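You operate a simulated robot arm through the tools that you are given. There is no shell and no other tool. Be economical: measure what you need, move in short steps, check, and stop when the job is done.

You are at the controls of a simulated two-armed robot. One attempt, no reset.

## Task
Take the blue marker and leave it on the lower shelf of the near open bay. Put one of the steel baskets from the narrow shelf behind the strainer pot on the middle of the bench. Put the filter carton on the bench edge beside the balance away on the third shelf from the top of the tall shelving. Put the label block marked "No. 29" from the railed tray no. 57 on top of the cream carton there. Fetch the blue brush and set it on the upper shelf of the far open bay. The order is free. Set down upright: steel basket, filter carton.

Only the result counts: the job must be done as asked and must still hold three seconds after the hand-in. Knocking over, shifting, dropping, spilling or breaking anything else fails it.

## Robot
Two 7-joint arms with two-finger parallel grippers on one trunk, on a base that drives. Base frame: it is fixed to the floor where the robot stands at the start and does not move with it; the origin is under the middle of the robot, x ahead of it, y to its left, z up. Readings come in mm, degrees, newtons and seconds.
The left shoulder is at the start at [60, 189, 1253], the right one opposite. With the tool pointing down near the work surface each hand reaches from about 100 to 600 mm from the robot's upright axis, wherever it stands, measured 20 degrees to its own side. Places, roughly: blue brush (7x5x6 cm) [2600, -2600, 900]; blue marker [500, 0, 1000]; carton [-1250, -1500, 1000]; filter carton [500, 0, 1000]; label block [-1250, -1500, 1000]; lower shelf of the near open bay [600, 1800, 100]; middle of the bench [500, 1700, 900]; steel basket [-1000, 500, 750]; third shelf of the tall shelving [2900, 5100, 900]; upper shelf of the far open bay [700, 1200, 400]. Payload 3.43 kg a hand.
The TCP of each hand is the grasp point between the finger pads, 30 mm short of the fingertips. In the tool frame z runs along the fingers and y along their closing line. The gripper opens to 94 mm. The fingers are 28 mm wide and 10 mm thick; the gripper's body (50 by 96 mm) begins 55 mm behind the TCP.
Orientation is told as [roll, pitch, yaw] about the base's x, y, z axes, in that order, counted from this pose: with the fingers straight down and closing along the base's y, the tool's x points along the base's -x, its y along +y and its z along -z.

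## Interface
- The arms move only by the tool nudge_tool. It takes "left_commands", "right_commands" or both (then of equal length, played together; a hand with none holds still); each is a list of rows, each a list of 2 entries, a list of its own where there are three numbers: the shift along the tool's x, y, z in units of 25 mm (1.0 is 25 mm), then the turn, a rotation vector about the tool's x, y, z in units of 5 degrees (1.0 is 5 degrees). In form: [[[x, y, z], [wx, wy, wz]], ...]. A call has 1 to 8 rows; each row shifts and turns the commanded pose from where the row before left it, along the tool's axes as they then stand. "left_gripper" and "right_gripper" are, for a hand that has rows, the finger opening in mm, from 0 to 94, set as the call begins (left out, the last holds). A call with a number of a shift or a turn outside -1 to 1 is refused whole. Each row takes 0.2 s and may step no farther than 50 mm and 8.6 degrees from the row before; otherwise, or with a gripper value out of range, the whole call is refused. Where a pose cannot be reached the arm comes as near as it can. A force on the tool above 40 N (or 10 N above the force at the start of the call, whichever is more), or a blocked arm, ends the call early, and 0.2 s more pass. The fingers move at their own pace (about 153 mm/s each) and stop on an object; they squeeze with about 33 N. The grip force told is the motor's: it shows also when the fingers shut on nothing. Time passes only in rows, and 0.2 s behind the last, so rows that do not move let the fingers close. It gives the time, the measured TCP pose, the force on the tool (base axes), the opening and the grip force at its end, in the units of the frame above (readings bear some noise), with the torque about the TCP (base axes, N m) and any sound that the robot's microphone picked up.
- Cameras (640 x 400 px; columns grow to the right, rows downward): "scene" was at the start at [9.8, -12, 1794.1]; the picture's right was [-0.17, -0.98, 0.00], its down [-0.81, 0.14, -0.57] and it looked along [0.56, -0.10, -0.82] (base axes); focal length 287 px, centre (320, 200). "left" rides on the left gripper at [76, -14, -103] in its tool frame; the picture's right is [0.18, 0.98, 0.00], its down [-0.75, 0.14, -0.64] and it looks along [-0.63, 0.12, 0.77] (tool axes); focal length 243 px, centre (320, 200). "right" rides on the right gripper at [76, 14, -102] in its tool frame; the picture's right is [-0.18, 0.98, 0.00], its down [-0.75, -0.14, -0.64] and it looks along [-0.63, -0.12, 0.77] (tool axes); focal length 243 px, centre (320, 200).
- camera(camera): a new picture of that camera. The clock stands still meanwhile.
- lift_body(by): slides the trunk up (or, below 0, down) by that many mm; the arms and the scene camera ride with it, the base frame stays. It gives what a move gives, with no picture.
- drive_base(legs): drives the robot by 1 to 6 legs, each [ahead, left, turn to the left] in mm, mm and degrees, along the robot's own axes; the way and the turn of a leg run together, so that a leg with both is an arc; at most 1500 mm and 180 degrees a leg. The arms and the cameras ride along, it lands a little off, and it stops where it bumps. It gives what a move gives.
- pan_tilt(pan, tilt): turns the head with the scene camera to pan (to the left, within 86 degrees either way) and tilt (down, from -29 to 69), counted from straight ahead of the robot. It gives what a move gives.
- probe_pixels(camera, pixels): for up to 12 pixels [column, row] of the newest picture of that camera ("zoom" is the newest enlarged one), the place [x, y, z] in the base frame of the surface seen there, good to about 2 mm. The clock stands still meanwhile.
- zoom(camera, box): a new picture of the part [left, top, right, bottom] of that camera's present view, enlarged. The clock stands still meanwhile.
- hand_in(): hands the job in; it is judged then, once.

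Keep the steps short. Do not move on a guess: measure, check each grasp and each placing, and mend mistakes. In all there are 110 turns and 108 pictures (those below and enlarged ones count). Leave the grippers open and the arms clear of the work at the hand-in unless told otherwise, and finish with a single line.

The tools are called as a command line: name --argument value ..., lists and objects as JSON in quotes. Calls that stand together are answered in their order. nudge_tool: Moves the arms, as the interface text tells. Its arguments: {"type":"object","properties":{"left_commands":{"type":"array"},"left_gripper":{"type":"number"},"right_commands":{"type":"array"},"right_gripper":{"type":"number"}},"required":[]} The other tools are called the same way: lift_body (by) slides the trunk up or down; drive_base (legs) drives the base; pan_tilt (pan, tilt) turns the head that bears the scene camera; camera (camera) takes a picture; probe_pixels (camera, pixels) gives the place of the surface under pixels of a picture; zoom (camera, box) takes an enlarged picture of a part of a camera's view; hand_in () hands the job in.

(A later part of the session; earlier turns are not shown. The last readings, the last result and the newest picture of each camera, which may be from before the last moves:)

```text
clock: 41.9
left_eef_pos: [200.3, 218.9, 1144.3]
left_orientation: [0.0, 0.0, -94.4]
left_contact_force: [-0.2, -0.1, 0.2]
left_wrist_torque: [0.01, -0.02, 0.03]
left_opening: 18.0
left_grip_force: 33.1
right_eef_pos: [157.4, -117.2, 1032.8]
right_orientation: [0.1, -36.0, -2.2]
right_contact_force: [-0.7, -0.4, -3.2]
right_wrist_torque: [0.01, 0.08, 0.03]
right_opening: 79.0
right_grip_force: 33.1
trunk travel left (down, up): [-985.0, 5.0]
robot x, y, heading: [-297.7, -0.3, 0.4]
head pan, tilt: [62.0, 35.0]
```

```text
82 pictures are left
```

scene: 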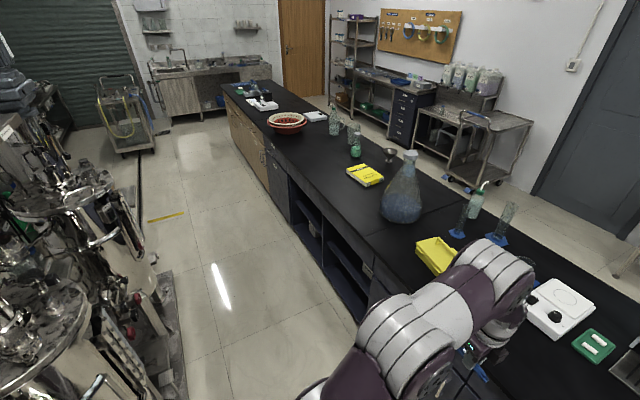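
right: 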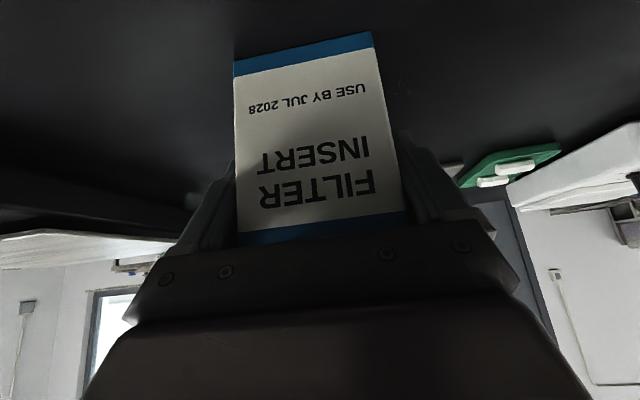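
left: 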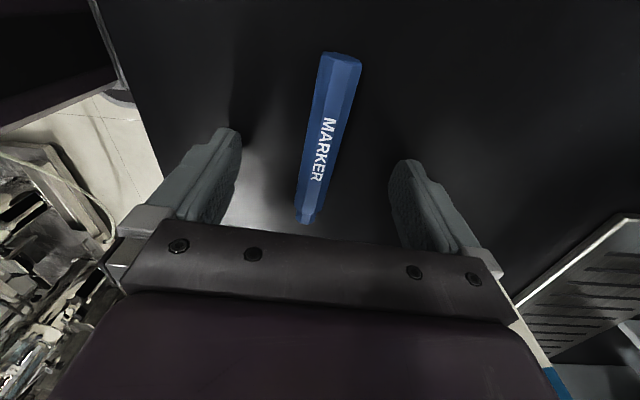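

Two open bays are visible at (310,225) and (350,275). I probe the bench front, bays, and aisle edges.

probe_pixels --camera "scene" --pixels '[[290, 178], [291, 215], [325, 212], [320, 235], [330, 260], [352, 258], [370, 262], [360, 290], [180, 330], [270, 150], [220, 90], [313, 228]]'

zoom --camera "scene" --box '[260, 150, 420, 330]'

```text
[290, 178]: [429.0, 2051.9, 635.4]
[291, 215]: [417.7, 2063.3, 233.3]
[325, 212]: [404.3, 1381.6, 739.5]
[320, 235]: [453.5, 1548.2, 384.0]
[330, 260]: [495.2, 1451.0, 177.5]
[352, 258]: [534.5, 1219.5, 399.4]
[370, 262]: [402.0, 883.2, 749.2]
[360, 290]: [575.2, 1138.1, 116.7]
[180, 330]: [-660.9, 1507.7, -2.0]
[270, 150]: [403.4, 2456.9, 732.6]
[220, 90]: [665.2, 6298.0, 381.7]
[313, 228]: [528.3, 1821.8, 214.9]
```

```text
2.22 times, centred on (340, 240) of scene
```

zoom: 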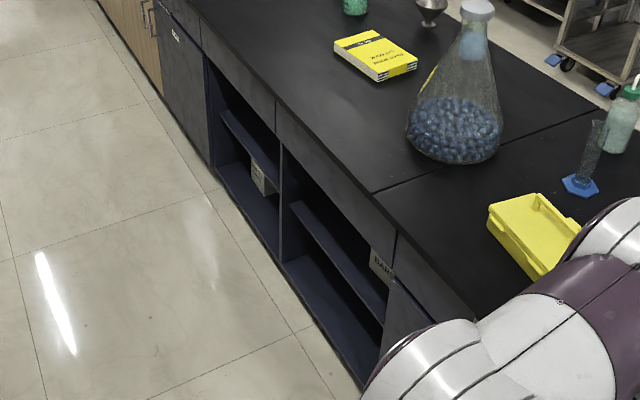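

Bays: y≈920–1430 and y≈1430–2060, upper shelves z≈390. By the listed places the "near" one is at y≈1750. I deliver the filter carton first: turn left and drive up the aisle, centred at x≈−120.

drive_base --legs '[[0, 0, 90], [1200, -180, 0], [1500, 0, 0]]'

pan_tilt --pan -35 --tilt 30

camera --camera "scene"

```text
clock: 59.2
left_eef_pos: [-467.6, 3241.8, 1143.1]
left_orientation: [0.0, 0.0, -3.3]
left_contact_force: [-0.7, -1.2, 0.3]
left_wrist_torque: [0.01, 0.01, 0.0]
left_opening: 18.1
left_grip_force: 33.4
right_eef_pos: [-129.4, 3206.3, 1033.0]
right_orientation: [0.1, -35.9, 88.9]
right_contact_force: [-0.2, -0.8, -3.1]
right_wrist_torque: [-0.04, -0.05, -0.02]
right_opening: 79.2
right_grip_force: 32.7
trunk travel left (down, up): [-985.0, 5.0]
robot x, y, heading: [-239.4, 2749.9, 92.0]
head pan, tilt: [62.0, 35.0]
```

```text
clock: 60.9
left_eef_pos: [-466.8, 3242.2, 1143.8]
left_orientation: [0.0, 0.0, -3.2]
left_contact_force: [-0.1, -0.3, -0.5]
left_wrist_torque: [-0.01, 0.0, 0.01]
left_opening: 18.3
left_grip_force: 33.3
right_eef_pos: [-129.3, 3206.7, 1032.5]
right_orientation: [0.1, -35.8, 89.0]
right_contact_force: [-0.2, -0.8, -1.9]
right_wrist_torque: [-0.03, 0.01, -0.02]
right_opening: 79.1
right_grip_force: 32.7
trunk travel left (down, up): [-985.0, 5.0]
robot x, y, heading: [-237.7, 2749.8, 91.9]
head pan, tilt: [-35.0, 30.0]
```

```text
80 pictures are left
```

scene: 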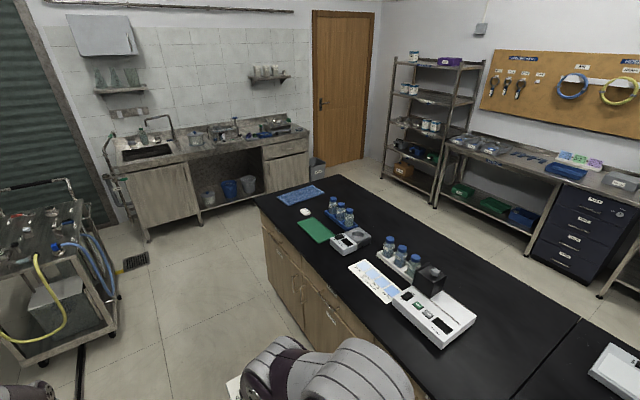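

I probe the bench end corners, the sink counter, the side bench and the shelving legs to plan the way round.

probe_pixels --camera "scene" --pixels '[[258, 198], [350, 180], [205, 225], [300, 178], [320, 180], [433, 204], [382, 178], [530, 250], [590, 325], [110, 260], [430, 122], [450, 190]]'

zoom --camera "scene" --box '[370, 40, 500, 220]'

```text
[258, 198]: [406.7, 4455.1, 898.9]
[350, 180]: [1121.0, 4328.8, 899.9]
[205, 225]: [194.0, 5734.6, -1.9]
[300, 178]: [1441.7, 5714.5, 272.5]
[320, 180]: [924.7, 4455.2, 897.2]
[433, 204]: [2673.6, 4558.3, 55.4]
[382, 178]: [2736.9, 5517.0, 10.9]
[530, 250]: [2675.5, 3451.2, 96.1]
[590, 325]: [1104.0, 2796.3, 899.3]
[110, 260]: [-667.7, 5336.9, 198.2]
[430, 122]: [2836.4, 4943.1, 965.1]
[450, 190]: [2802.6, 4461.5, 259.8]
```

```text
2.22 times, centred on (435, 130) of scene
```

zoom: 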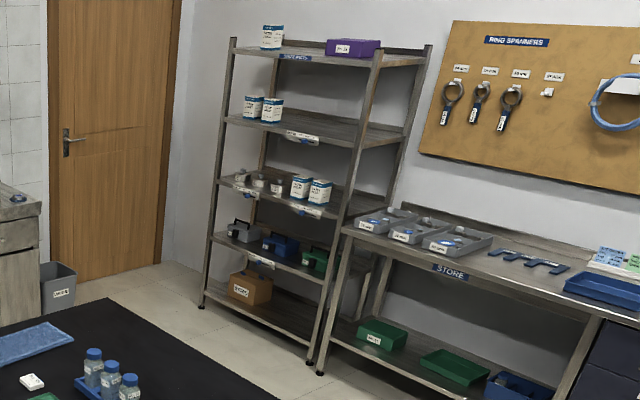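

Bench end at y=4455, sink front at y≈5720: a clear 1.2 m passage. I drive round and face the shelving.

drive_base --legs '[[1500, -150, 0], [760, 0, 0], [0, 0, -92], [1500, 0, 0], [500, 0, 0]]'

pan_tilt --pan 0 --tilt 35

camera --camera "scene"

```text
refused: leg 1 is longer than a leg can be; nothing moved
```

```text
clock: 62.0
left_eef_pos: [-467.2, 3240.9, 1142.1]
left_orientation: [0.0, 0.0, -3.2]
left_contact_force: [-0.1, -0.4, -0.3]
left_wrist_torque: [0.02, -0.01, -0.04]
left_opening: 18.2
left_grip_force: 33.2
right_eef_pos: [-129.0, 3205.4, 1032.0]
right_orientation: [0.2, -35.9, 88.9]
right_contact_force: [-0.1, -0.2, -2.7]
right_wrist_torque: [-0.04, 0.01, 0.02]
right_opening: 79.0
right_grip_force: 32.8
trunk travel left (down, up): [-985.0, 5.0]
robot x, y, heading: [-235.8, 2754.8, 91.7]
head pan, tilt: [0.0, 35.0]
```

```text
78 pictures are left
```

scene: 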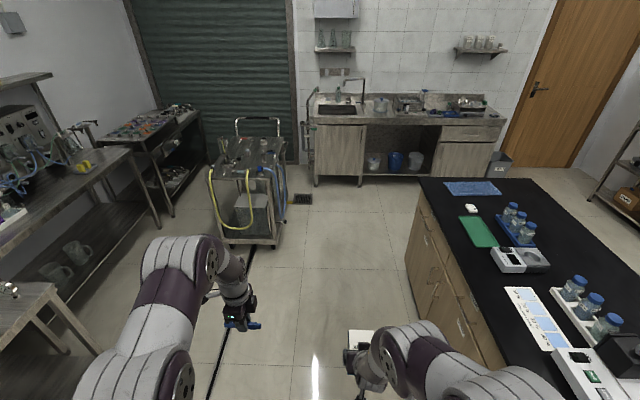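

The combined leg was too long. A cart stands ahead-left near (250,200); I probe its edge before going on.

probe_pixels --camera "scene" --pixels '[[278, 240], [285, 180], [281, 125], [285, 150], [282, 220]]'

```text
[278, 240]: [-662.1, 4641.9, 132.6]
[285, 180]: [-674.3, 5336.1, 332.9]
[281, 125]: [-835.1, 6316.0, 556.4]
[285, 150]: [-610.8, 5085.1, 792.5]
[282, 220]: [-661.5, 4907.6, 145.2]
```

Cart edge at x≈−610. I keep to x≈−90 and go.

drive_base --legs '[[1200, -170, 0], [1100, -40, 0], [0, 0, -92], [1480, 0, 0], [450, 0, 0]]'

camera --camera "scene"

```text
clock: 86.3
left_eef_pos: [2175.9, 5385.8, 1143.4]
left_orientation: [0.0, 0.0, -92.5]
left_contact_force: [-0.4, 0.8, 0.1]
left_wrist_torque: [0.01, -0.01, 0.04]
left_opening: 18.0
left_grip_force: 33.1
right_eef_pos: [2145.2, 5048.1, 1032.8]
right_orientation: [0.1, -36.0, -0.4]
right_contact_force: [0.2, 0.2, -2.7]
right_wrist_torque: [-0.01, 0.06, -0.01]
right_opening: 79.2
right_grip_force: 33.1
trunk travel left (down, up): [-985.0, 5.0]
robot x, y, heading: [1689.7, 5148.4, 2.5]
head pan, tilt: [0.0, 35.0]
```

```text
77 pictures are left
```

scene: 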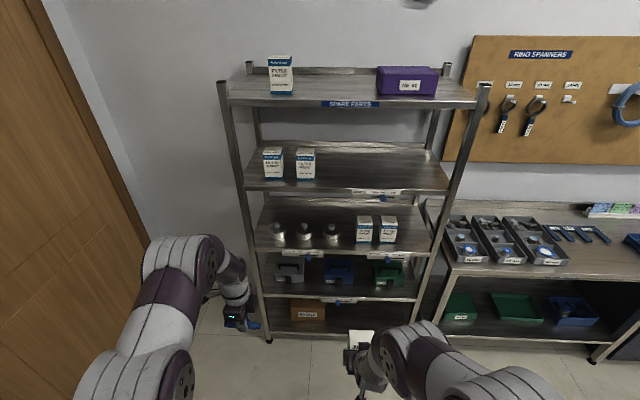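

I zoom on the third shelf to find a free spot.

zoom --camera "scene" --box '[240, 190, 450, 290]'

probe_pixels --camera "scene" --pixels '[[262, 249], [290, 252], [345, 253], [410, 249], [430, 252], [380, 243], [397, 220], [355, 218], [330, 230], [415, 232], [340, 193], [270, 240]]'

```text
3.05 times, centred on (345, 240) of scene
```

zoom: 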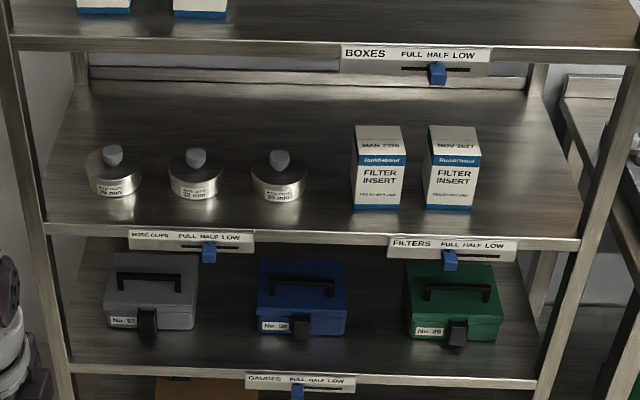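

```text
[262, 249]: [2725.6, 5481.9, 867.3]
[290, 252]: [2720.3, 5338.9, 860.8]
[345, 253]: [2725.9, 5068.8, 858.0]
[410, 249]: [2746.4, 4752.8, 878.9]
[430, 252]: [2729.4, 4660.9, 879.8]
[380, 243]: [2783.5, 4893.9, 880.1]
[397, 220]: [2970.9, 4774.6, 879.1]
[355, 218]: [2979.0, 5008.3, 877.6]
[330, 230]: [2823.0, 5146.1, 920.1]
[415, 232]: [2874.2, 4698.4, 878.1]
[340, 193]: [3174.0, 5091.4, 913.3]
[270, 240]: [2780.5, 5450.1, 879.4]
```

probe_pixels --camera "zoom" --pixels '[[474, 190], [426, 203], [470, 204], [353, 205], [400, 205], [304, 175], [560, 225], [583, 180], [590, 240], [477, 135], [450, 128]]'

```text
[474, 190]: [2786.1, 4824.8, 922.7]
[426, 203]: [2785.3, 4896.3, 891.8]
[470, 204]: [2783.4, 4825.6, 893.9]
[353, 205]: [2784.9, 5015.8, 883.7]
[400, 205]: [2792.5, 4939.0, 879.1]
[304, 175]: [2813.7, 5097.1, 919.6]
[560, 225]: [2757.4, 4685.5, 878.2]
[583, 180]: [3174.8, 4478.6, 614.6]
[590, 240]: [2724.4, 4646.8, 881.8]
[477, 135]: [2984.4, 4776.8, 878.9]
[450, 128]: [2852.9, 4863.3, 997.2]
```

Free spot on the third shelf: y 4655–4825, so I aim at y≈4738. I first pull the left hand back so it stays out of the shelving, lower the trunk 60 mm, and drive to a stand-off.

nudge_tool --left_commands '[[[0, -1, 0], [0, 0, 0]], [[0, -1, 0], [0, 0, 0]], [[0, -1, 0], [0, 0, 0]], [[0, -1, 0], [0, 0, 0]], [[0, -1, 0], [0, 0, 0]], [[0, -1, 0], [0, 0, 0]], [[0, -1, 0], [0, 0, 0]], [[0, -1, 0], [0, 0, 0]]]'

lift_body --by -58

drive_base --legs '[[430, -335, 0]]'

camera --camera "scene"

```text
clock: 88.1
left_eef_pos: [1975.1, 5394.4, 1143.7]
left_orientation: [0.0, 0.0, -92.5]
left_contact_force: [0.5, -0.1, 0.0]
left_wrist_torque: [-0.02, -0.02, 0.01]
left_opening: 18.2
left_grip_force: 33.6
right_eef_pos: [2145.4, 5049.2, 1033.2]
right_orientation: [0.1, -36.1, -0.2]
right_contact_force: [1.0, -0.2, -2.9]
right_wrist_torque: [0.01, 0.01, 0.02]
right_opening: 78.9
right_grip_force: 33.1
trunk travel left (down, up): [-985.0, 5.0]
robot x, y, heading: [1690.1, 5150.1, 2.5]
head pan, tilt: [0.0, 35.0]
```

```text
clock: 89.1
left_eef_pos: [1977.6, 5393.7, 1084.8]
left_orientation: [0.1, 0.0, -92.5]
left_contact_force: [0.1, 0.0, -0.2]
left_wrist_torque: [0.0, -0.01, 0.01]
left_opening: 17.9
left_grip_force: 32.9
right_eef_pos: [2146.3, 5048.4, 975.8]
right_orientation: [0.2, -35.9, -0.3]
right_contact_force: [-0.1, 0.5, -2.3]
right_wrist_torque: [0.01, 0.03, -0.02]
right_opening: 79.1
right_grip_force: 32.9
trunk travel left (down, up): [-927.0, 63.0]
robot x, y, heading: [1689.5, 5149.8, 2.5]
head pan, tilt: [0.0, 35.0]
```

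```text
clock: 92.2
left_eef_pos: [2413.8, 5080.8, 1084.2]
left_orientation: [0.0, 0.0, -92.1]
left_contact_force: [-0.8, 0.0, 0.1]
left_wrist_torque: [0.02, 0.04, 0.02]
left_opening: 17.7
left_grip_force: 32.8
right_eef_pos: [2584.4, 4736.3, 974.3]
right_orientation: [0.1, -36.0, 0.0]
right_contact_force: [-0.3, 0.0, -2.5]
right_wrist_torque: [0.02, 0.08, 0.0]
right_opening: 79.1
right_grip_force: 33.1
trunk travel left (down, up): [-927.0, 63.0]
robot x, y, heading: [2134.3, 4833.7, 2.9]
head pan, tilt: [0.0, 35.0]
```

```text
75 pictures are left
```

scene: 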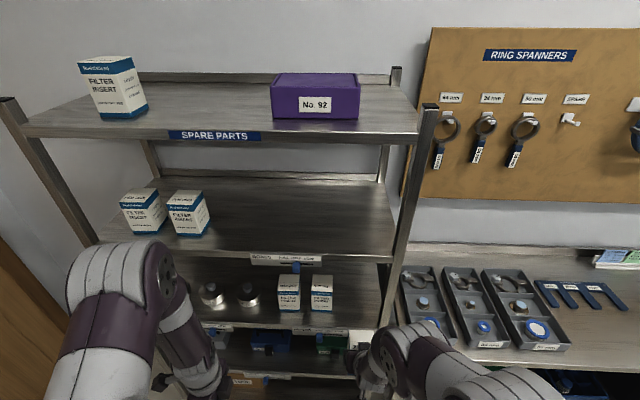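

Lined up at y≈4736. I drive the last 200 mm in and check with the right camera.

drive_base --legs '[[195, -8, 0]]'

camera --camera "right"

camera --camera "scene"

```text
clock: 93.8
left_eef_pos: [2604.1, 5084.6, 1085.0]
left_orientation: [0.2, 0.0, -92.0]
left_contact_force: [0.5, 1.0, -0.6]
left_wrist_torque: [0.01, -0.05, -0.02]
left_opening: 17.8
left_grip_force: 32.9
right_eef_pos: [2774.8, 4738.4, 974.5]
right_orientation: [0.0, -36.0, 0.1]
right_contact_force: [-0.2, -0.3, -3.0]
right_wrist_torque: [0.0, 0.06, 0.01]
right_opening: 79.2
right_grip_force: 32.7
trunk travel left (down, up): [-927.0, 63.0]
robot x, y, heading: [2321.0, 4833.1, 3.0]
head pan, tilt: [0.0, 35.0]
```

```text
74 pictures are left
```

right: 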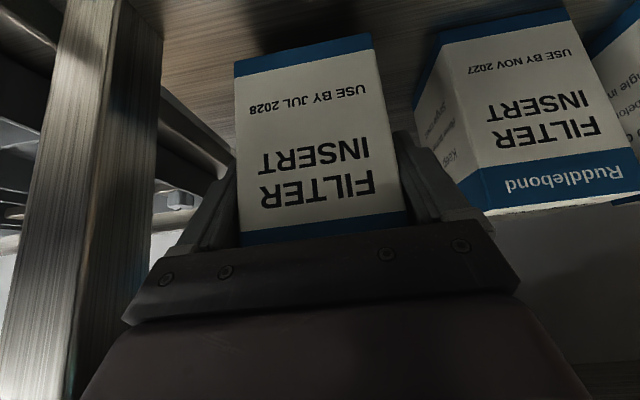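

```text
73 pictures are left
```

scene: 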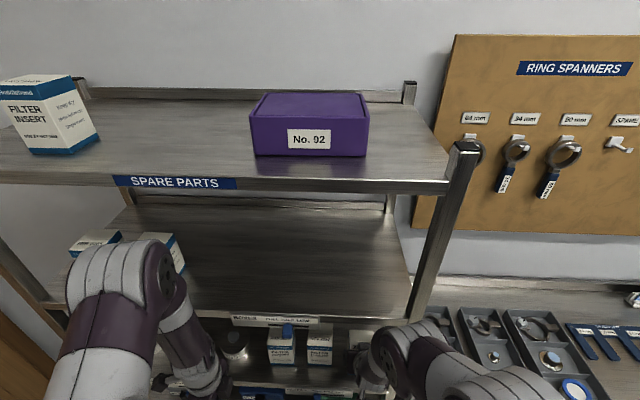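

Carton is above the free spot. I lower the trunk 21 mm until it stands.

lift_body --by -20

lift_body --by -2

```text
clock: 94.5
left_eef_pos: [2605.8, 5083.7, 1065.4]
left_orientation: [-0.1, 0.1, -92.1]
left_contact_force: [0.0, -0.1, 0.6]
left_wrist_torque: [-0.03, 0.04, 0.0]
left_opening: 17.9
left_grip_force: 33.1
right_eef_pos: [2776.8, 4738.2, 954.2]
right_orientation: [0.1, -35.9, 0.1]
right_contact_force: [0.4, -0.8, -2.7]
right_wrist_torque: [0.0, 0.08, -0.02]
right_opening: 79.0
right_grip_force: 33.2
trunk travel left (down, up): [-907.0, 83.0]
robot x, y, heading: [2320.0, 4835.1, 2.8]
head pan, tilt: [0.0, 35.0]
```

```text
clock: 95.0
left_eef_pos: [2604.4, 5084.3, 1063.7]
left_orientation: [0.0, 0.0, -92.1]
left_contact_force: [0.8, 0.4, -1.2]
left_wrist_torque: [0.0, 0.02, -0.02]
left_opening: 18.1
left_grip_force: 32.9
right_eef_pos: [2776.4, 4738.6, 954.1]
right_orientation: [0.0, -36.0, 0.0]
right_contact_force: [-0.9, -1.2, 5.7]
right_wrist_torque: [-0.36, -0.38, -0.09]
right_opening: 79.3
right_grip_force: 33.2
trunk travel left (down, up): [-905.0, 85.0]
robot x, y, heading: [2320.3, 4834.9, 2.9]
head pan, tilt: [0.0, 35.0]
```

It stands (force +5.7 N). I open and back straight out.

nudge_tool --right_commands '[[[0, 0, 0], [0, 0, 0]], [[0, 0, 0], [0, 0, 0]], [[0, 0, 0], [0, 0, 0]]]' --right_gripper 93

drive_base --legs '[[-450, 10, 0]]'

camera --camera "scene"

```text
clock: 95.8
left_eef_pos: [2604.9, 5083.6, 1063.3]
left_orientation: [0.1, 0.0, -92.2]
left_contact_force: [0.7, -0.4, -0.1]
left_wrist_torque: [0.0, 0.01, 0.01]
left_opening: 18.2
left_grip_force: 32.8
right_eef_pos: [2776.3, 4737.9, 952.1]
right_orientation: [0.1, -35.9, 0.1]
right_contact_force: [0.5, -0.1, 0.0]
right_wrist_torque: [-0.04, 0.01, 0.01]
right_opening: 93.1
right_grip_force: 0.1
trunk travel left (down, up): [-905.0, 85.0]
robot x, y, heading: [2317.7, 4834.5, 3.0]
head pan, tilt: [0.0, 35.0]
```

```text
clock: 98.5
left_eef_pos: [2153.5, 5071.0, 1062.1]
left_orientation: [0.0, 0.1, -92.3]
left_contact_force: [-0.1, 0.3, -0.1]
left_wrist_torque: [0.03, -0.03, -0.02]
left_opening: 18.0
left_grip_force: 33.2
right_eef_pos: [2321.4, 4725.0, 952.1]
right_orientation: [0.0, -35.9, 0.0]
right_contact_force: [0.0, -0.3, -0.2]
right_wrist_torque: [-0.03, 0.0, -0.02]
right_opening: 93.0
right_grip_force: 0.0
trunk travel left (down, up): [-905.0, 85.0]
robot x, y, heading: [1867.1, 4825.2, 2.8]
head pan, tilt: [0.0, 35.0]
```

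```text
72 pictures are left
```

scene: 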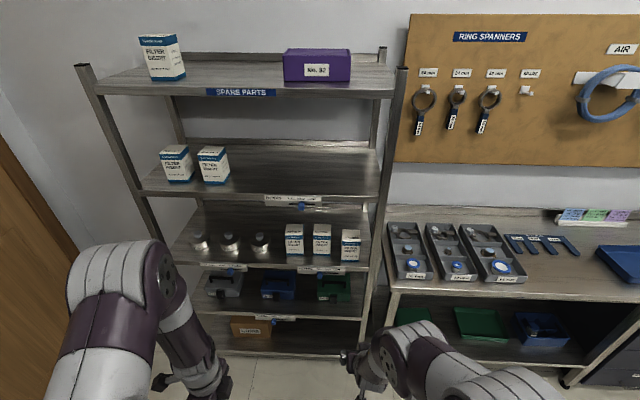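

The carton stands on the third shelf. Next the brush: I turn to face down the other aisle and look.

drive_base --legs '[[0, 0, -93]]'

pan_tilt --pan 0 --tilt 25

camera --camera "scene"

```text
clock: 102.8
left_eef_pos: [2104.0, 4529.6, 1062.8]
left_orientation: [0.0, 0.1, 175.8]
left_contact_force: [0.2, 0.1, 0.8]
left_wrist_torque: [0.01, -0.02, 0.01]
left_opening: 17.9
left_grip_force: 33.7
right_eef_pos: [1753.3, 4371.0, 952.3]
right_orientation: [0.0, -35.8, -91.9]
right_contact_force: [-0.9, -0.2, 0.6]
right_wrist_torque: [-0.01, -0.02, -0.01]
right_opening: 92.9
right_grip_force: 0.0
trunk travel left (down, up): [-905.0, 85.0]
robot x, y, heading: [1866.8, 4827.0, -89.2]
head pan, tilt: [0.0, 35.0]
```

```text
clock: 103.5
left_eef_pos: [2103.8, 4528.9, 1063.0]
left_orientation: [0.0, 0.0, 175.7]
left_contact_force: [0.1, 1.0, -0.8]
left_wrist_torque: [-0.03, 0.02, 0.04]
left_opening: 17.9
left_grip_force: 33.2
right_eef_pos: [1753.1, 4372.8, 953.6]
right_orientation: [0.2, -35.9, -92.1]
right_contact_force: [-0.4, 0.6, 0.0]
right_wrist_torque: [-0.01, 0.0, 0.0]
right_opening: 93.2
right_grip_force: 0.0
trunk travel left (down, up): [-905.0, 85.0]
robot x, y, heading: [1865.3, 4826.7, -89.2]
head pan, tilt: [0.0, 25.0]
```

```text
71 pictures are left
```

scene: 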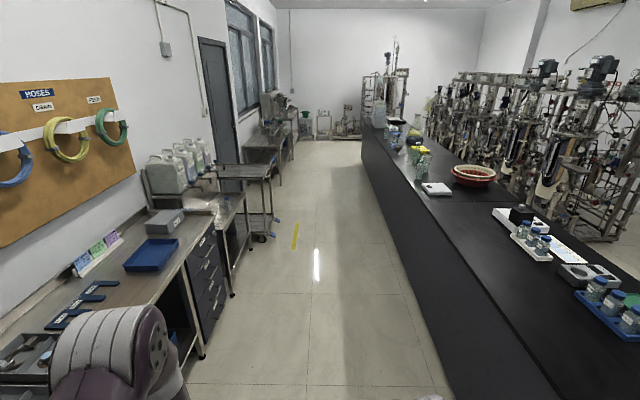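

The aisle is open on its right side. I probe the cart's edge and far obstacles.

probe_pixels --camera "scene" --pixels '[[271, 172], [275, 215], [268, 240], [291, 135], [283, 165], [320, 138], [350, 137], [368, 125], [233, 290], [375, 115]]'

zoom --camera "scene" --box '[230, 60, 430, 185]'

```text
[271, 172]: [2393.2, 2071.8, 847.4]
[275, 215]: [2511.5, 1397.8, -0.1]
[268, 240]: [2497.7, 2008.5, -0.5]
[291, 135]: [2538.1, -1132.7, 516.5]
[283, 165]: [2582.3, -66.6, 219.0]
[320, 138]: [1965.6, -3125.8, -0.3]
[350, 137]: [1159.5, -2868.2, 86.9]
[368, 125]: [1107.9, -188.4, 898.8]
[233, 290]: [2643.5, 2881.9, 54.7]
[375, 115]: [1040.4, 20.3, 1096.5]
```

```text
3.20 times, centred on (330, 122) of scene
```

zoom: 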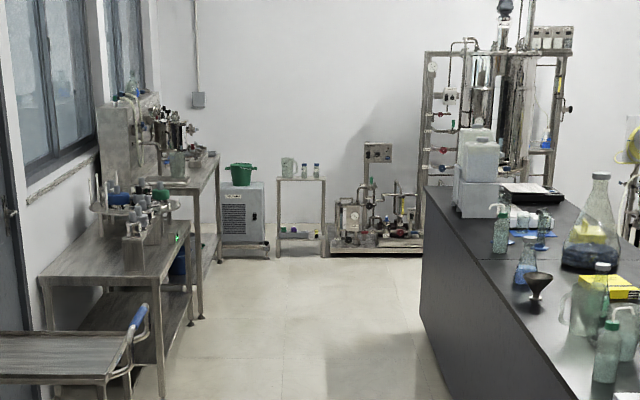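

Clear lane at x≈1750. I drive 6 m down the aisle.

drive_base --legs '[[1500, 0, -0.8], [1500, 0, 0], [1500, 0, 0], [1500, 0, 0]]'

pan_tilt --pan 25 --tilt 35

camera --camera "scene"

```text
clock: 132.0
left_eef_pos: [1843.0, -1473.3, 1064.3]
left_orientation: [0.0, 0.0, 171.4]
left_contact_force: [0.4, -0.4, 0.0]
left_wrist_torque: [0.02, 0.01, 0.01]
left_opening: 18.0
left_grip_force: 32.6
right_eef_pos: [1481.5, -1605.0, 952.7]
right_orientation: [0.1, -35.9, -96.3]
right_contact_force: [0.6, 0.2, 0.1]
right_wrist_torque: [0.02, 0.0, 0.0]
right_opening: 93.1
right_grip_force: 0.1
trunk travel left (down, up): [-905.0, 85.0]
robot x, y, heading: [1629.5, -1166.9, -93.6]
head pan, tilt: [0.0, 25.0]
```

```text
clock: 132.9
left_eef_pos: [1843.0, -1472.7, 1063.1]
left_orientation: [0.0, -0.1, 171.5]
left_contact_force: [0.9, 0.3, -0.2]
left_wrist_torque: [0.03, 0.0, -0.01]
left_opening: 18.1
left_grip_force: 33.2
right_eef_pos: [1481.2, -1605.0, 953.7]
right_orientation: [0.1, -35.9, -96.3]
right_contact_force: [0.1, -0.5, 0.7]
right_wrist_torque: [0.02, -0.05, -0.01]
right_opening: 93.0
right_grip_force: 0.1
trunk travel left (down, up): [-905.0, 85.0]
robot x, y, heading: [1629.4, -1161.9, -93.5]
head pan, tilt: [25.0, 35.0]
```

```text
69 pictures are left
```

scene: 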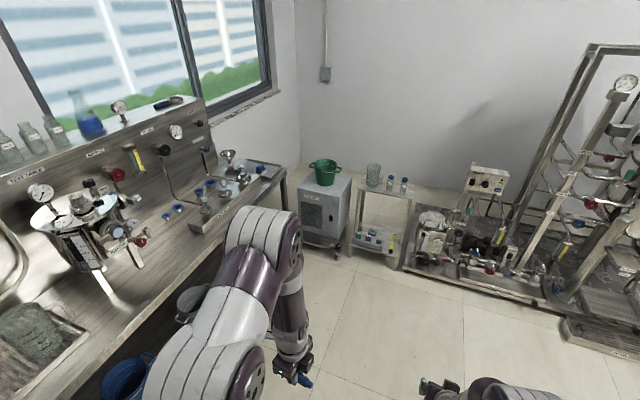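

I zoom in on the bench end near (250,170) for the blue brush.

zoom --camera "scene" --box '[130, 130, 330, 260]'

probe_pixels --camera "scene" --pixels '[[262, 169], [280, 185], [230, 160], [200, 230], [60, 390], [240, 180], [300, 235], [176, 215], [390, 265]]'

```text
3.08 times, centred on (230, 195) of scene
```

zoom: 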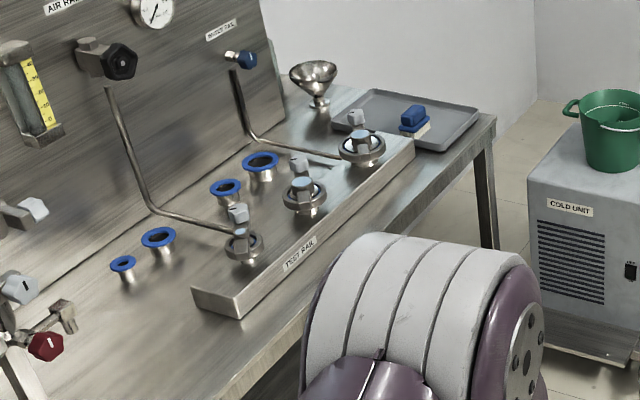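

```text
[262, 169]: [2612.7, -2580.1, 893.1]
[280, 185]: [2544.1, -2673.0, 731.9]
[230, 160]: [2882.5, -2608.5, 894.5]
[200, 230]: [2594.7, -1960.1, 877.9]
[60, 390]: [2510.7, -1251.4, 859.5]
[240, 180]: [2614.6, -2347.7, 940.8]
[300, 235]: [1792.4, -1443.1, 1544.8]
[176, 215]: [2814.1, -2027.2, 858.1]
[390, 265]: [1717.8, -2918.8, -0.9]
```

The brush stands on the gray tray at about (2612,−2580,893), table front x≈2510. I turn to face the table and drive to a stand-off there.

drive_base --legs '[[0, 0, 93.5], [200, -1220, 0]]'

pan_tilt --pan -15 --tilt 45

camera --camera "scene"

```text
clock: 143.2
left_eef_pos: [2107.1, -2179.5, 1062.2]
left_orientation: [0.1, 0.0, -95.9]
left_contact_force: [-0.2, -0.4, -0.3]
left_wrist_torque: [0.01, 0.0, 0.01]
left_opening: 18.0
left_grip_force: 33.4
right_eef_pos: [2254.5, -2533.7, 953.1]
right_orientation: [0.1, -36.0, -3.8]
right_contact_force: [-0.6, 0.2, -0.5]
right_wrist_torque: [0.0, 0.02, 0.0]
right_opening: 93.1
right_grip_force: 0.1
trunk travel left (down, up): [-905.0, 85.0]
robot x, y, heading: [1804.5, -2405.5, -1.0]
head pan, tilt: [25.0, 35.0]
```

```text
clock: 144.2
left_eef_pos: [2106.4, -2178.8, 1062.9]
left_orientation: [0.0, 0.1, -96.0]
left_contact_force: [0.0, 0.7, -1.0]
left_wrist_torque: [-0.02, 0.0, 0.05]
left_opening: 18.3
left_grip_force: 33.1
right_eef_pos: [2253.5, -2534.3, 952.5]
right_orientation: [0.1, -35.9, -3.7]
right_contact_force: [0.0, -0.7, -0.3]
right_wrist_torque: [0.0, 0.03, 0.01]
right_opening: 93.3
right_grip_force: 0.2
trunk travel left (down, up): [-905.0, 85.0]
robot x, y, heading: [1807.1, -2406.9, -1.0]
head pan, tilt: [-15.0, 45.0]
```

```text
67 pictures are left
```

scene: 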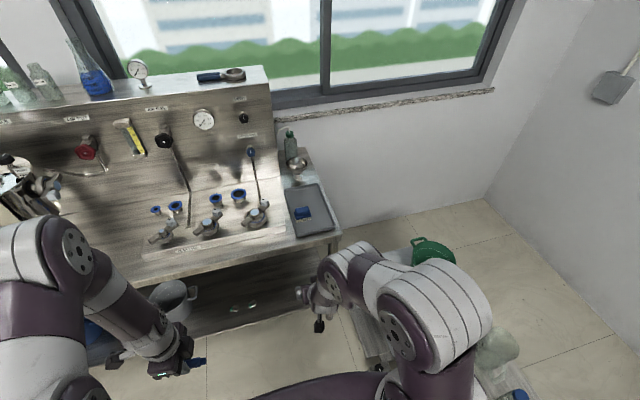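

I zoom on the brush and probe the bucket and my own elbow for clearance.

zoom --camera "scene" --box '[260, 160, 360, 260]'

probe_pixels --camera "zoom" --pixels '[[230, 198], [322, 195], [250, 225], [330, 222], [285, 210], [235, 243], [322, 240], [215, 250], [380, 240], [280, 280]]'

probe_pixels --camera "scene" --pixels '[[430, 248], [450, 262], [385, 250], [460, 300], [480, 300], [380, 340], [495, 345]]'

```text
4.00 times, centred on (310, 210) of scene
```

zoom: 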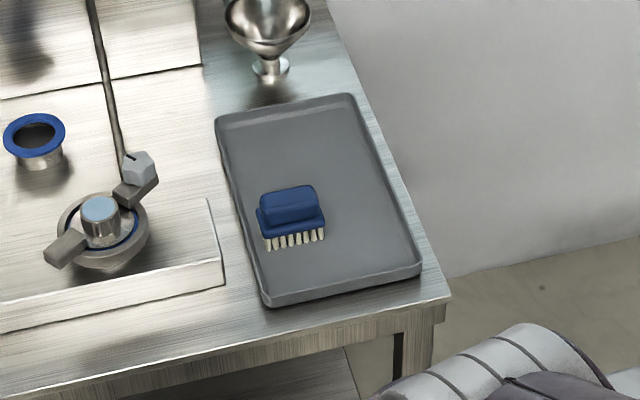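

```text
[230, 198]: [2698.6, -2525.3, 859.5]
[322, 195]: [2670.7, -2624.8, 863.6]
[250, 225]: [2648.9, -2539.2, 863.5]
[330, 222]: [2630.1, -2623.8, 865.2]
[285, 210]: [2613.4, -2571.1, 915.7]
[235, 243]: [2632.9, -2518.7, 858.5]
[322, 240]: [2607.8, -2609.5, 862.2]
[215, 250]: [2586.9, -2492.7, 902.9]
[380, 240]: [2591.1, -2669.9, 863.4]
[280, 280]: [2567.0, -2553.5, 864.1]
```

```text
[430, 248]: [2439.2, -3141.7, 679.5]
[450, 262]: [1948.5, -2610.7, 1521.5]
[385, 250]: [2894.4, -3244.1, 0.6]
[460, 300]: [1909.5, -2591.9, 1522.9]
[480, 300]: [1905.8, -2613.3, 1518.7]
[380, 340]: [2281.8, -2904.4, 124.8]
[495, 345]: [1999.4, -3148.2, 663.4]
```

Tray floor z≈862, brush top ≈916; elbow is high (1520), clear. I probe the brush's edges more exactly and try two more pitch steps in free air.

probe_pixels --camera "zoom" --pixels '[[262, 232], [322, 222], [262, 195], [312, 190], [265, 208], [320, 212], [290, 196], [270, 246], [318, 238]]'

nudge_tool --right_commands '[[[0, 0, 0], [0, -1, 0]], [[0, 0, 0], [0, -1, 0]]]'

camera --camera "right"

```text
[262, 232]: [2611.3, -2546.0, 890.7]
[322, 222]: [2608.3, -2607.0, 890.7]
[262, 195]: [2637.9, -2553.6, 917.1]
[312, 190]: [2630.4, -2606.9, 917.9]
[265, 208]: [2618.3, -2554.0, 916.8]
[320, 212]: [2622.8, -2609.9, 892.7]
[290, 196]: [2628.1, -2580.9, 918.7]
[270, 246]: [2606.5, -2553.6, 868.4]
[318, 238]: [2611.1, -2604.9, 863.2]
```

```text
clock: 144.8
left_eef_pos: [2107.2, -2177.9, 1063.1]
left_orientation: [-0.1, 0.0, -96.1]
left_contact_force: [0.2, -0.3, -0.1]
left_wrist_torque: [0.0, -0.02, -0.05]
left_opening: 17.8
left_grip_force: 33.3
right_eef_pos: [2267.3, -2525.2, 954.8]
right_orientation: [-1.1, -45.7, -3.2]
right_contact_force: [-0.3, -0.5, 0.2]
right_wrist_torque: [-0.01, 0.03, 0.0]
right_opening: 92.9
right_grip_force: 0.1
right hand out of reach, approached as far as the arm can: row 2
trunk travel left (down, up): [-905.0, 85.0]
robot x, y, heading: [1804.0, -2406.5, -0.9]
head pan, tilt: [-15.0, 45.0]
```

```text
65 pictures are left
```

right: 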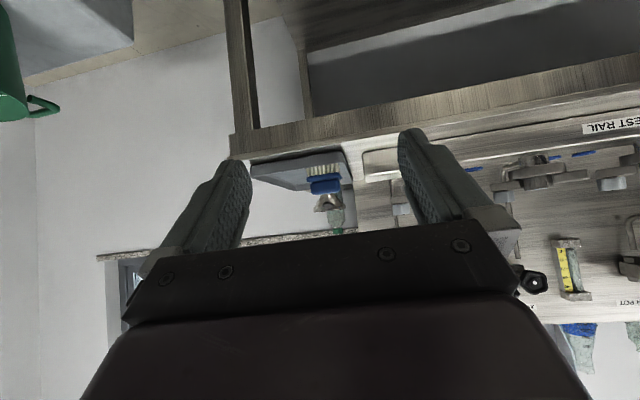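

Pitch −46°, yaw −3° matches the brush (front edge x≈2609, y −2612…−2544, plate z≈890). I pull the left hand back 100 mm, lower the trunk and drive closer.

nudge_tool --left_commands '[[[0, -1, 0], [0, 0, 0]], [[0, -1, 0], [0, 0, 0]], [[0, -1, 0], [0, 0, 0]], [[0, -1, 0], [0, 0, 0]]]' --right_commands '[[[0, 0, 0], [-0.2, 0, 0]], [[0, 0, 0], [0, 0, 0]], [[0, 0, 0], [0, 0, 0]], [[0, 0, 0], [0, 0, 0]]]'

drive_base --legs '[[240, -49, 0]]'

lift_body --by -25

camera --camera "right"

```text
clock: 145.8
left_eef_pos: [2007.9, -2169.9, 1064.3]
left_orientation: [0.2, 0.1, -96.0]
left_contact_force: [5.1, 8.1, -0.4]
left_wrist_torque: [-0.82, 0.58, -0.22]
left_opening: 17.9
left_grip_force: 33.3
right_eef_pos: [2265.4, -2526.1, 954.7]
right_orientation: [-1.2, -45.7, -3.2]
right_contact_force: [-0.5, 0.0, 0.2]
right_wrist_torque: [-0.01, 0.0, 0.03]
right_opening: 93.0
right_grip_force: 0.1
trunk travel left (down, up): [-905.0, 85.0]
robot x, y, heading: [1807.7, -2404.6, -1.1]
head pan, tilt: [-15.0, 45.0]
```

```text
clock: 147.6
left_eef_pos: [2243.7, -2224.0, 1064.1]
left_orientation: [0.0, 0.1, -95.9]
left_contact_force: [3.8, 24.2, -0.6]
left_wrist_torque: [-2.61, 0.42, -0.87]
left_opening: 18.0
left_grip_force: 32.9
right_eef_pos: [2505.9, -2579.1, 956.4]
right_orientation: [-1.1, -45.7, -3.0]
right_contact_force: [-0.6, 0.1, 0.2]
right_wrist_torque: [0.04, 0.02, -0.03]
right_opening: 93.0
right_grip_force: 0.1
trunk travel left (down, up): [-905.0, 85.0]
robot x, y, heading: [2043.7, -2458.3, -0.9]
head pan, tilt: [-15.0, 45.0]
```

```text
clock: 148.3
left_eef_pos: [2246.2, -2223.3, 1039.8]
left_orientation: [0.0, 0.0, -95.9]
left_contact_force: [-3.4, 15.7, -0.1]
left_wrist_torque: [-1.67, -0.28, -0.72]
left_opening: 18.2
left_grip_force: 33.3
right_eef_pos: [2505.6, -2577.2, 929.5]
right_orientation: [-1.1, -45.5, -3.0]
right_contact_force: [0.1, 0.6, -0.1]
right_wrist_torque: [-0.06, 0.01, 0.03]
right_opening: 93.1
right_grip_force: 0.1
trunk travel left (down, up): [-880.0, 110.0]
robot x, y, heading: [2045.8, -2462.5, -0.8]
head pan, tilt: [-15.0, 45.0]
```

```text
64 pictures are left
```

right: 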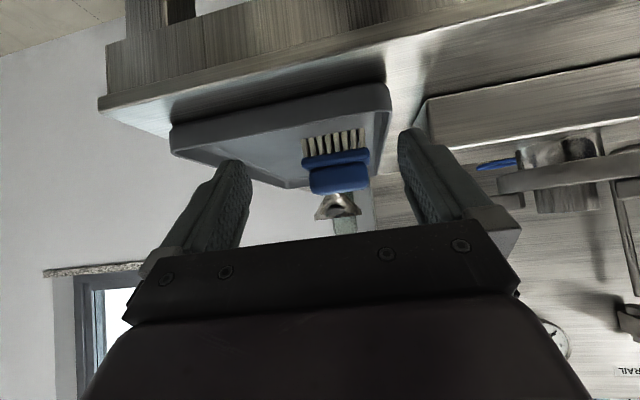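

The left hand presses something of the robot's own body (24 N); I move it forward 75 mm again. I also probe the brush from here.

nudge_tool --left_commands '[[[0, 1, 0], [0, 0, 0]], [[0, 1, 0], [0, 0, 0]], [[0, 1, 0], [0, 0, 0]]]'

probe_pixels --camera "right" --pixels '[[305, 160], [368, 152], [312, 172], [338, 165], [366, 165], [311, 190], [367, 183], [336, 140], [280, 98], [320, 180]]'

camera --camera "left"

```text
clock: 148.6
left_eef_pos: [2245.1, -2223.6, 1039.1]
left_orientation: [-0.6, -0.1, -96.5]
left_contact_force: [0.0, 1.1, -0.3]
left_wrist_torque: [-0.05, -0.03, -0.04]
left_opening: 18.1
left_grip_force: 33.2
right_eef_pos: [2504.4, -2578.0, 929.0]
right_orientation: [-1.1, -45.8, -2.9]
right_contact_force: [0.4, 0.6, -0.3]
right_wrist_torque: [-0.03, -0.03, 0.03]
right_opening: 93.0
right_grip_force: 0.1
trunk travel left (down, up): [-880.0, 110.0]
robot x, y, heading: [2045.5, -2462.2, -0.9]
head pan, tilt: [-15.0, 45.0]
stopped in row 1 (left hand): the force on the tool passed its limit (the readings are from after the stop); the commanded pose is now the measured one
```

```text
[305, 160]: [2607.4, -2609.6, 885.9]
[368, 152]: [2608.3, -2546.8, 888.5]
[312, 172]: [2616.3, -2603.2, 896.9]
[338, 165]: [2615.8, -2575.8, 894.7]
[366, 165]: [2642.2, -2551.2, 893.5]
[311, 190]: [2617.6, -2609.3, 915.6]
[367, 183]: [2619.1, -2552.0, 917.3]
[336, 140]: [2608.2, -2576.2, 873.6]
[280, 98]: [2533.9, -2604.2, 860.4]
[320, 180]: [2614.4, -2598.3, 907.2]
```

```text
63 pictures are left
```

left: 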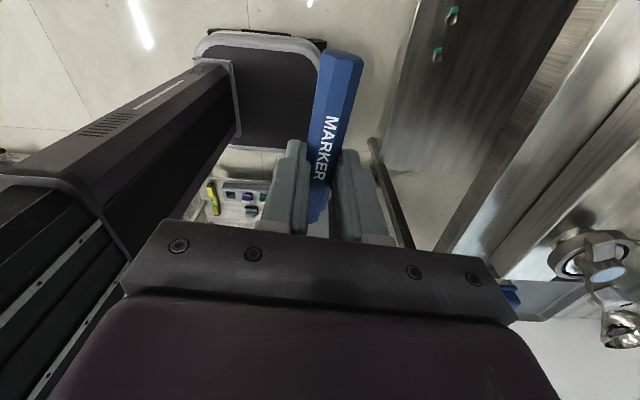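

The left force is relieved. Brush centre y≈−2578 matches the hand. I drive 118 mm in, then lower 26 mm.

drive_base --legs '[[118, 2, 0]]'

lift_body --by -26

camera --camera "right"

```text
clock: 149.8
left_eef_pos: [2366.7, -2222.9, 1038.6]
left_orientation: [-0.5, -0.2, -96.4]
left_contact_force: [0.1, 5.1, -0.6]
left_wrist_torque: [-0.46, 0.04, -0.18]
left_opening: 18.2
left_grip_force: 32.9
right_eef_pos: [2625.5, -2578.9, 929.9]
right_orientation: [-1.2, -45.7, -3.2]
right_contact_force: [-0.7, 0.2, 1.1]
right_wrist_torque: [-0.02, 0.03, 0.01]
right_opening: 93.1
right_grip_force: 0.1
trunk travel left (down, up): [-880.0, 110.0]
robot x, y, heading: [2163.1, -2457.4, -0.7]
head pan, tilt: [-15.0, 45.0]
```

```text
clock: 150.4
left_eef_pos: [2364.5, -2222.8, 1020.1]
left_orientation: [-0.3, -0.1, -96.7]
left_contact_force: [0.3, 0.3, 0.5]
left_wrist_torque: [0.01, 0.03, -0.03]
left_opening: 17.9
left_grip_force: 32.9
right_eef_pos: [2624.9, -2578.5, 914.0]
right_orientation: [-1.1, -46.1, -3.0]
right_contact_force: [-1.3, 0.7, 1.3]
right_wrist_torque: [-0.07, -0.02, -0.06]
right_opening: 92.4
right_grip_force: 0.0
trunk travel left (down, up): [-861.0, 129.0]
robot x, y, heading: [2164.6, -2460.1, -0.8]
head pan, tilt: [-15.0, 45.0]
stopped: the force on the tool passed its limit (the readings are from after the stop); the commanded pose is now the measured one
```

```text
62 pictures are left
```

right: 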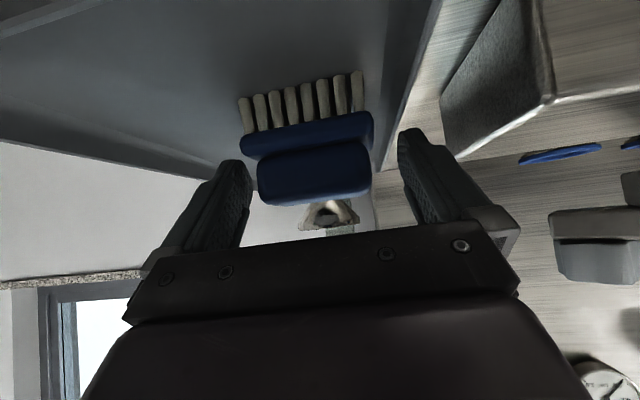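

Something passed the limit; the right hand reads 1 N, so I suspect the left hand against my own trunk again. I move the left hand 50 mm outward and forward, then try lowering with the right arm alone.

nudge_tool --left_commands '[[[0.5, 0, 0], [0, 0, 0]], [[1, 0, 0], [0, 0, 0]], [[1, 0.5, 0], [0, 0, 0]], [[0.5, 1, 0], [0, 0, 0]]]'

nudge_tool --right_commands '[[[0.14, 0, 0.14], [0, 0, 0]], [[0.14, 0, 0.14], [0, 0, 0]]]'

```text
clock: 151.4
left_eef_pos: [2411.0, -2150.7, 1020.8]
left_orientation: [-0.4, -0.1, -96.6]
left_contact_force: [0.6, -0.3, -1.0]
left_wrist_torque: [0.0, 0.01, -0.01]
left_opening: 18.0
left_grip_force: 33.1
right_eef_pos: [2625.3, -2576.9, 914.0]
right_orientation: [-0.9, -46.1, -3.0]
right_contact_force: [-5.9, -1.4, 7.7]
right_wrist_torque: [0.43, 0.05, 0.3]
right_opening: 92.2
right_grip_force: 0.0
trunk travel left (down, up): [-861.0, 129.0]
robot x, y, heading: [2166.3, -2460.0, -0.8]
head pan, tilt: [-15.0, 45.0]
```

```text
clock: 151.9
left_eef_pos: [2407.4, -2150.8, 1020.6]
left_orientation: [-0.1, 0.0, -96.6]
left_contact_force: [0.6, 0.4, 0.9]
left_wrist_torque: [-0.02, 0.01, 0.0]
left_opening: 18.0
left_grip_force: 33.2
right_eef_pos: [2626.3, -2576.3, 913.2]
right_orientation: [-0.9, -46.9, -3.3]
right_contact_force: [-23.7, -2.2, 34.1]
right_wrist_torque: [1.52, 0.18, 0.98]
right_opening: 90.9
right_grip_force: 0.1
trunk travel left (down, up): [-861.0, 129.0]
robot x, y, heading: [2168.1, -2459.8, -1.2]
head pan, tilt: [-15.0, 45.0]
stopped in row 2 (right hand): the force on the tool passed its limit (the readings are from after the stop); the commanded pose is now the measured one
```

The force (34 N, arm at y+44 mm) shows the left-side finger on the tray's rim. I raise 5 mm off the rim and look.

nudge_tool --right_commands '[[[-0.15, 0, -0.14], [0, 0, 0]], [[0, -0.08, 0], [0, 0, 0]]]'

zoom --camera "scene" --box '[260, 160, 420, 260]'

zoom --camera "right" --box '[200, 50, 500, 240]'

```text
clock: 152.5
left_eef_pos: [2411.1, -2151.2, 1019.7]
left_orientation: [-0.4, -0.1, -96.5]
left_contact_force: [0.2, -0.3, 0.8]
left_wrist_torque: [-0.05, -0.04, 0.02]
left_opening: 18.0
left_grip_force: 32.9
right_eef_pos: [2630.0, -2578.0, 915.5]
right_orientation: [-1.0, -46.6, -3.1]
right_contact_force: [-0.7, 0.7, -0.1]
right_wrist_torque: [0.02, 0.03, 0.01]
right_opening: 93.2
right_grip_force: 0.0
trunk travel left (down, up): [-861.0, 129.0]
robot x, y, heading: [2166.4, -2457.2, -0.7]
head pan, tilt: [-15.0, 45.0]
```

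```text
4.00 times, centred on (340, 210) of scene
```

zoom: 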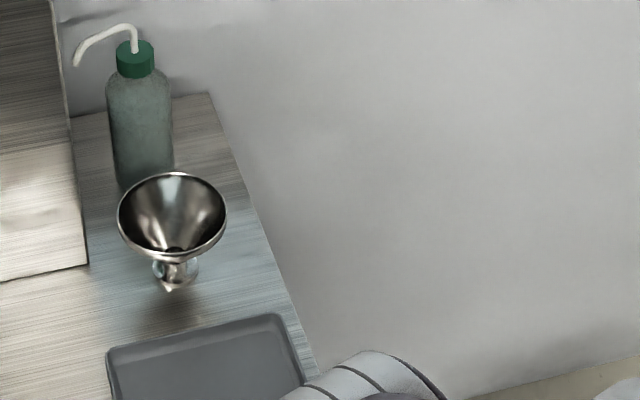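

```text
2.11 times, centred on (350, 145) of right
```

zoom: 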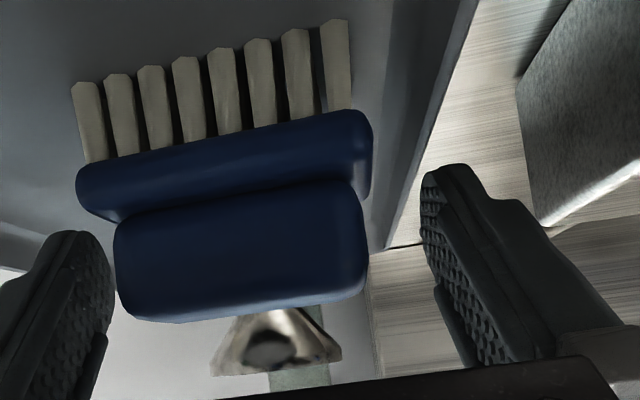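

Clear of the rim now. I close here; the tips reach the plate's ends.

nudge_tool --right_commands '[[[0, 0, 0], [0, 0, 0]], [[0, 0, 0], [0, 0, 0]], [[0, 0, 0], [0, 0, 0]]]' --right_gripper 74

nudge_tool --right_commands '[[[0.14, 0, 0.14], [0, 0, 0]], [[0.14, 0, 0.14], [0, 0, 0]]]'

zoom --camera "right" --box '[200, 50, 500, 240]'

```text
clock: 153.3
left_eef_pos: [2412.1, -2151.2, 1020.2]
left_orientation: [-0.6, -0.1, -96.6]
left_contact_force: [-0.4, -0.3, 0.8]
left_wrist_torque: [-0.04, 0.01, -0.02]
left_opening: 18.0
left_grip_force: 33.1
right_eef_pos: [2631.0, -2577.2, 915.7]
right_orientation: [-0.9, -46.4, -3.3]
right_contact_force: [-0.4, -0.4, 0.1]
right_wrist_torque: [-0.01, 0.04, -0.02]
right_opening: 73.9
right_grip_force: 0.1
trunk travel left (down, up): [-861.0, 129.0]
robot x, y, heading: [2165.0, -2460.2, -0.8]
head pan, tilt: [-15.0, 45.0]
```

```text
clock: 154.0
left_eef_pos: [2407.7, -2150.8, 1022.4]
left_orientation: [-0.2, -0.1, -96.6]
left_contact_force: [0.1, -0.4, -0.7]
left_wrist_torque: [0.02, -0.03, -0.01]
left_opening: 18.4
left_grip_force: 32.8
right_eef_pos: [2631.5, -2576.2, 910.9]
right_orientation: [-0.6, -47.6, -3.6]
right_contact_force: [-20.5, -2.0, 30.3]
right_wrist_torque: [1.29, 0.09, 0.85]
right_opening: 71.9
right_grip_force: 0.0
trunk travel left (down, up): [-861.0, 129.0]
robot x, y, heading: [2164.5, -2459.9, -0.9]
head pan, tilt: [-15.0, 45.0]
stopped in row 2 (right hand): the force on the tool passed its limit (the readings are from after the stop); the commanded pose is now the measured one
```

```text
2.11 times, centred on (350, 145) of right
```

zoom: 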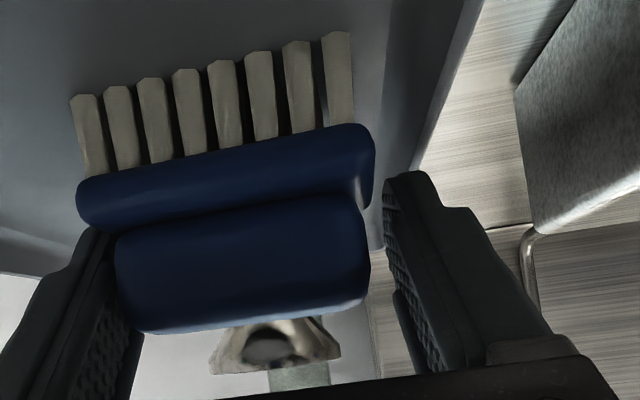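

I unload 3 mm upward and simply close here; the tips overlap the plate enough.

nudge_tool --right_commands '[[[-0.09, -0.1, -0.09], [0, 0, 0]], [[0, 0, 0], [0, 0, 0]], [[0, 0, 0], [0, 0, 0]], [[0, 0, 0], [0, 0, 0]]]' --right_gripper 0

zoom --camera "right" --box '[200, 50, 500, 240]'

```text
clock: 155.0
left_eef_pos: [2411.4, -2151.5, 1019.8]
left_orientation: [-0.4, -0.2, -96.7]
left_contact_force: [0.7, -0.1, 0.0]
left_wrist_torque: [-0.02, 0.03, -0.02]
left_opening: 18.0
left_grip_force: 33.1
right_eef_pos: [2635.4, -2579.8, 911.2]
right_orientation: [-0.8, -47.3, -3.3]
right_contact_force: [1.9, -0.3, 6.6]
right_wrist_torque: [0.15, -0.26, -0.02]
right_opening: 68.2
right_grip_force: 33.4
trunk travel left (down, up): [-861.0, 129.0]
robot x, y, heading: [2163.5, -2459.2, -1.1]
head pan, tilt: [-15.0, 45.0]
```

```text
2.11 times, centred on (350, 145) of right
```

zoom: 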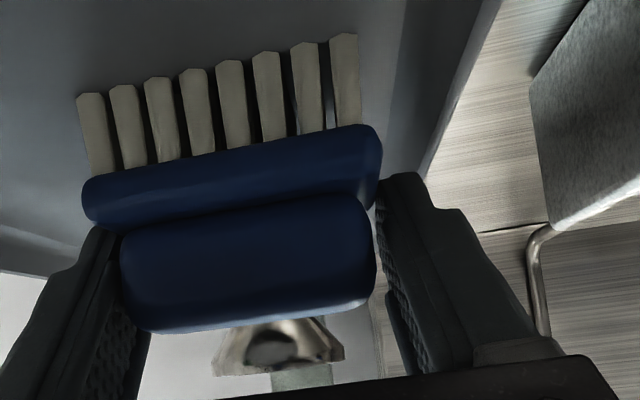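

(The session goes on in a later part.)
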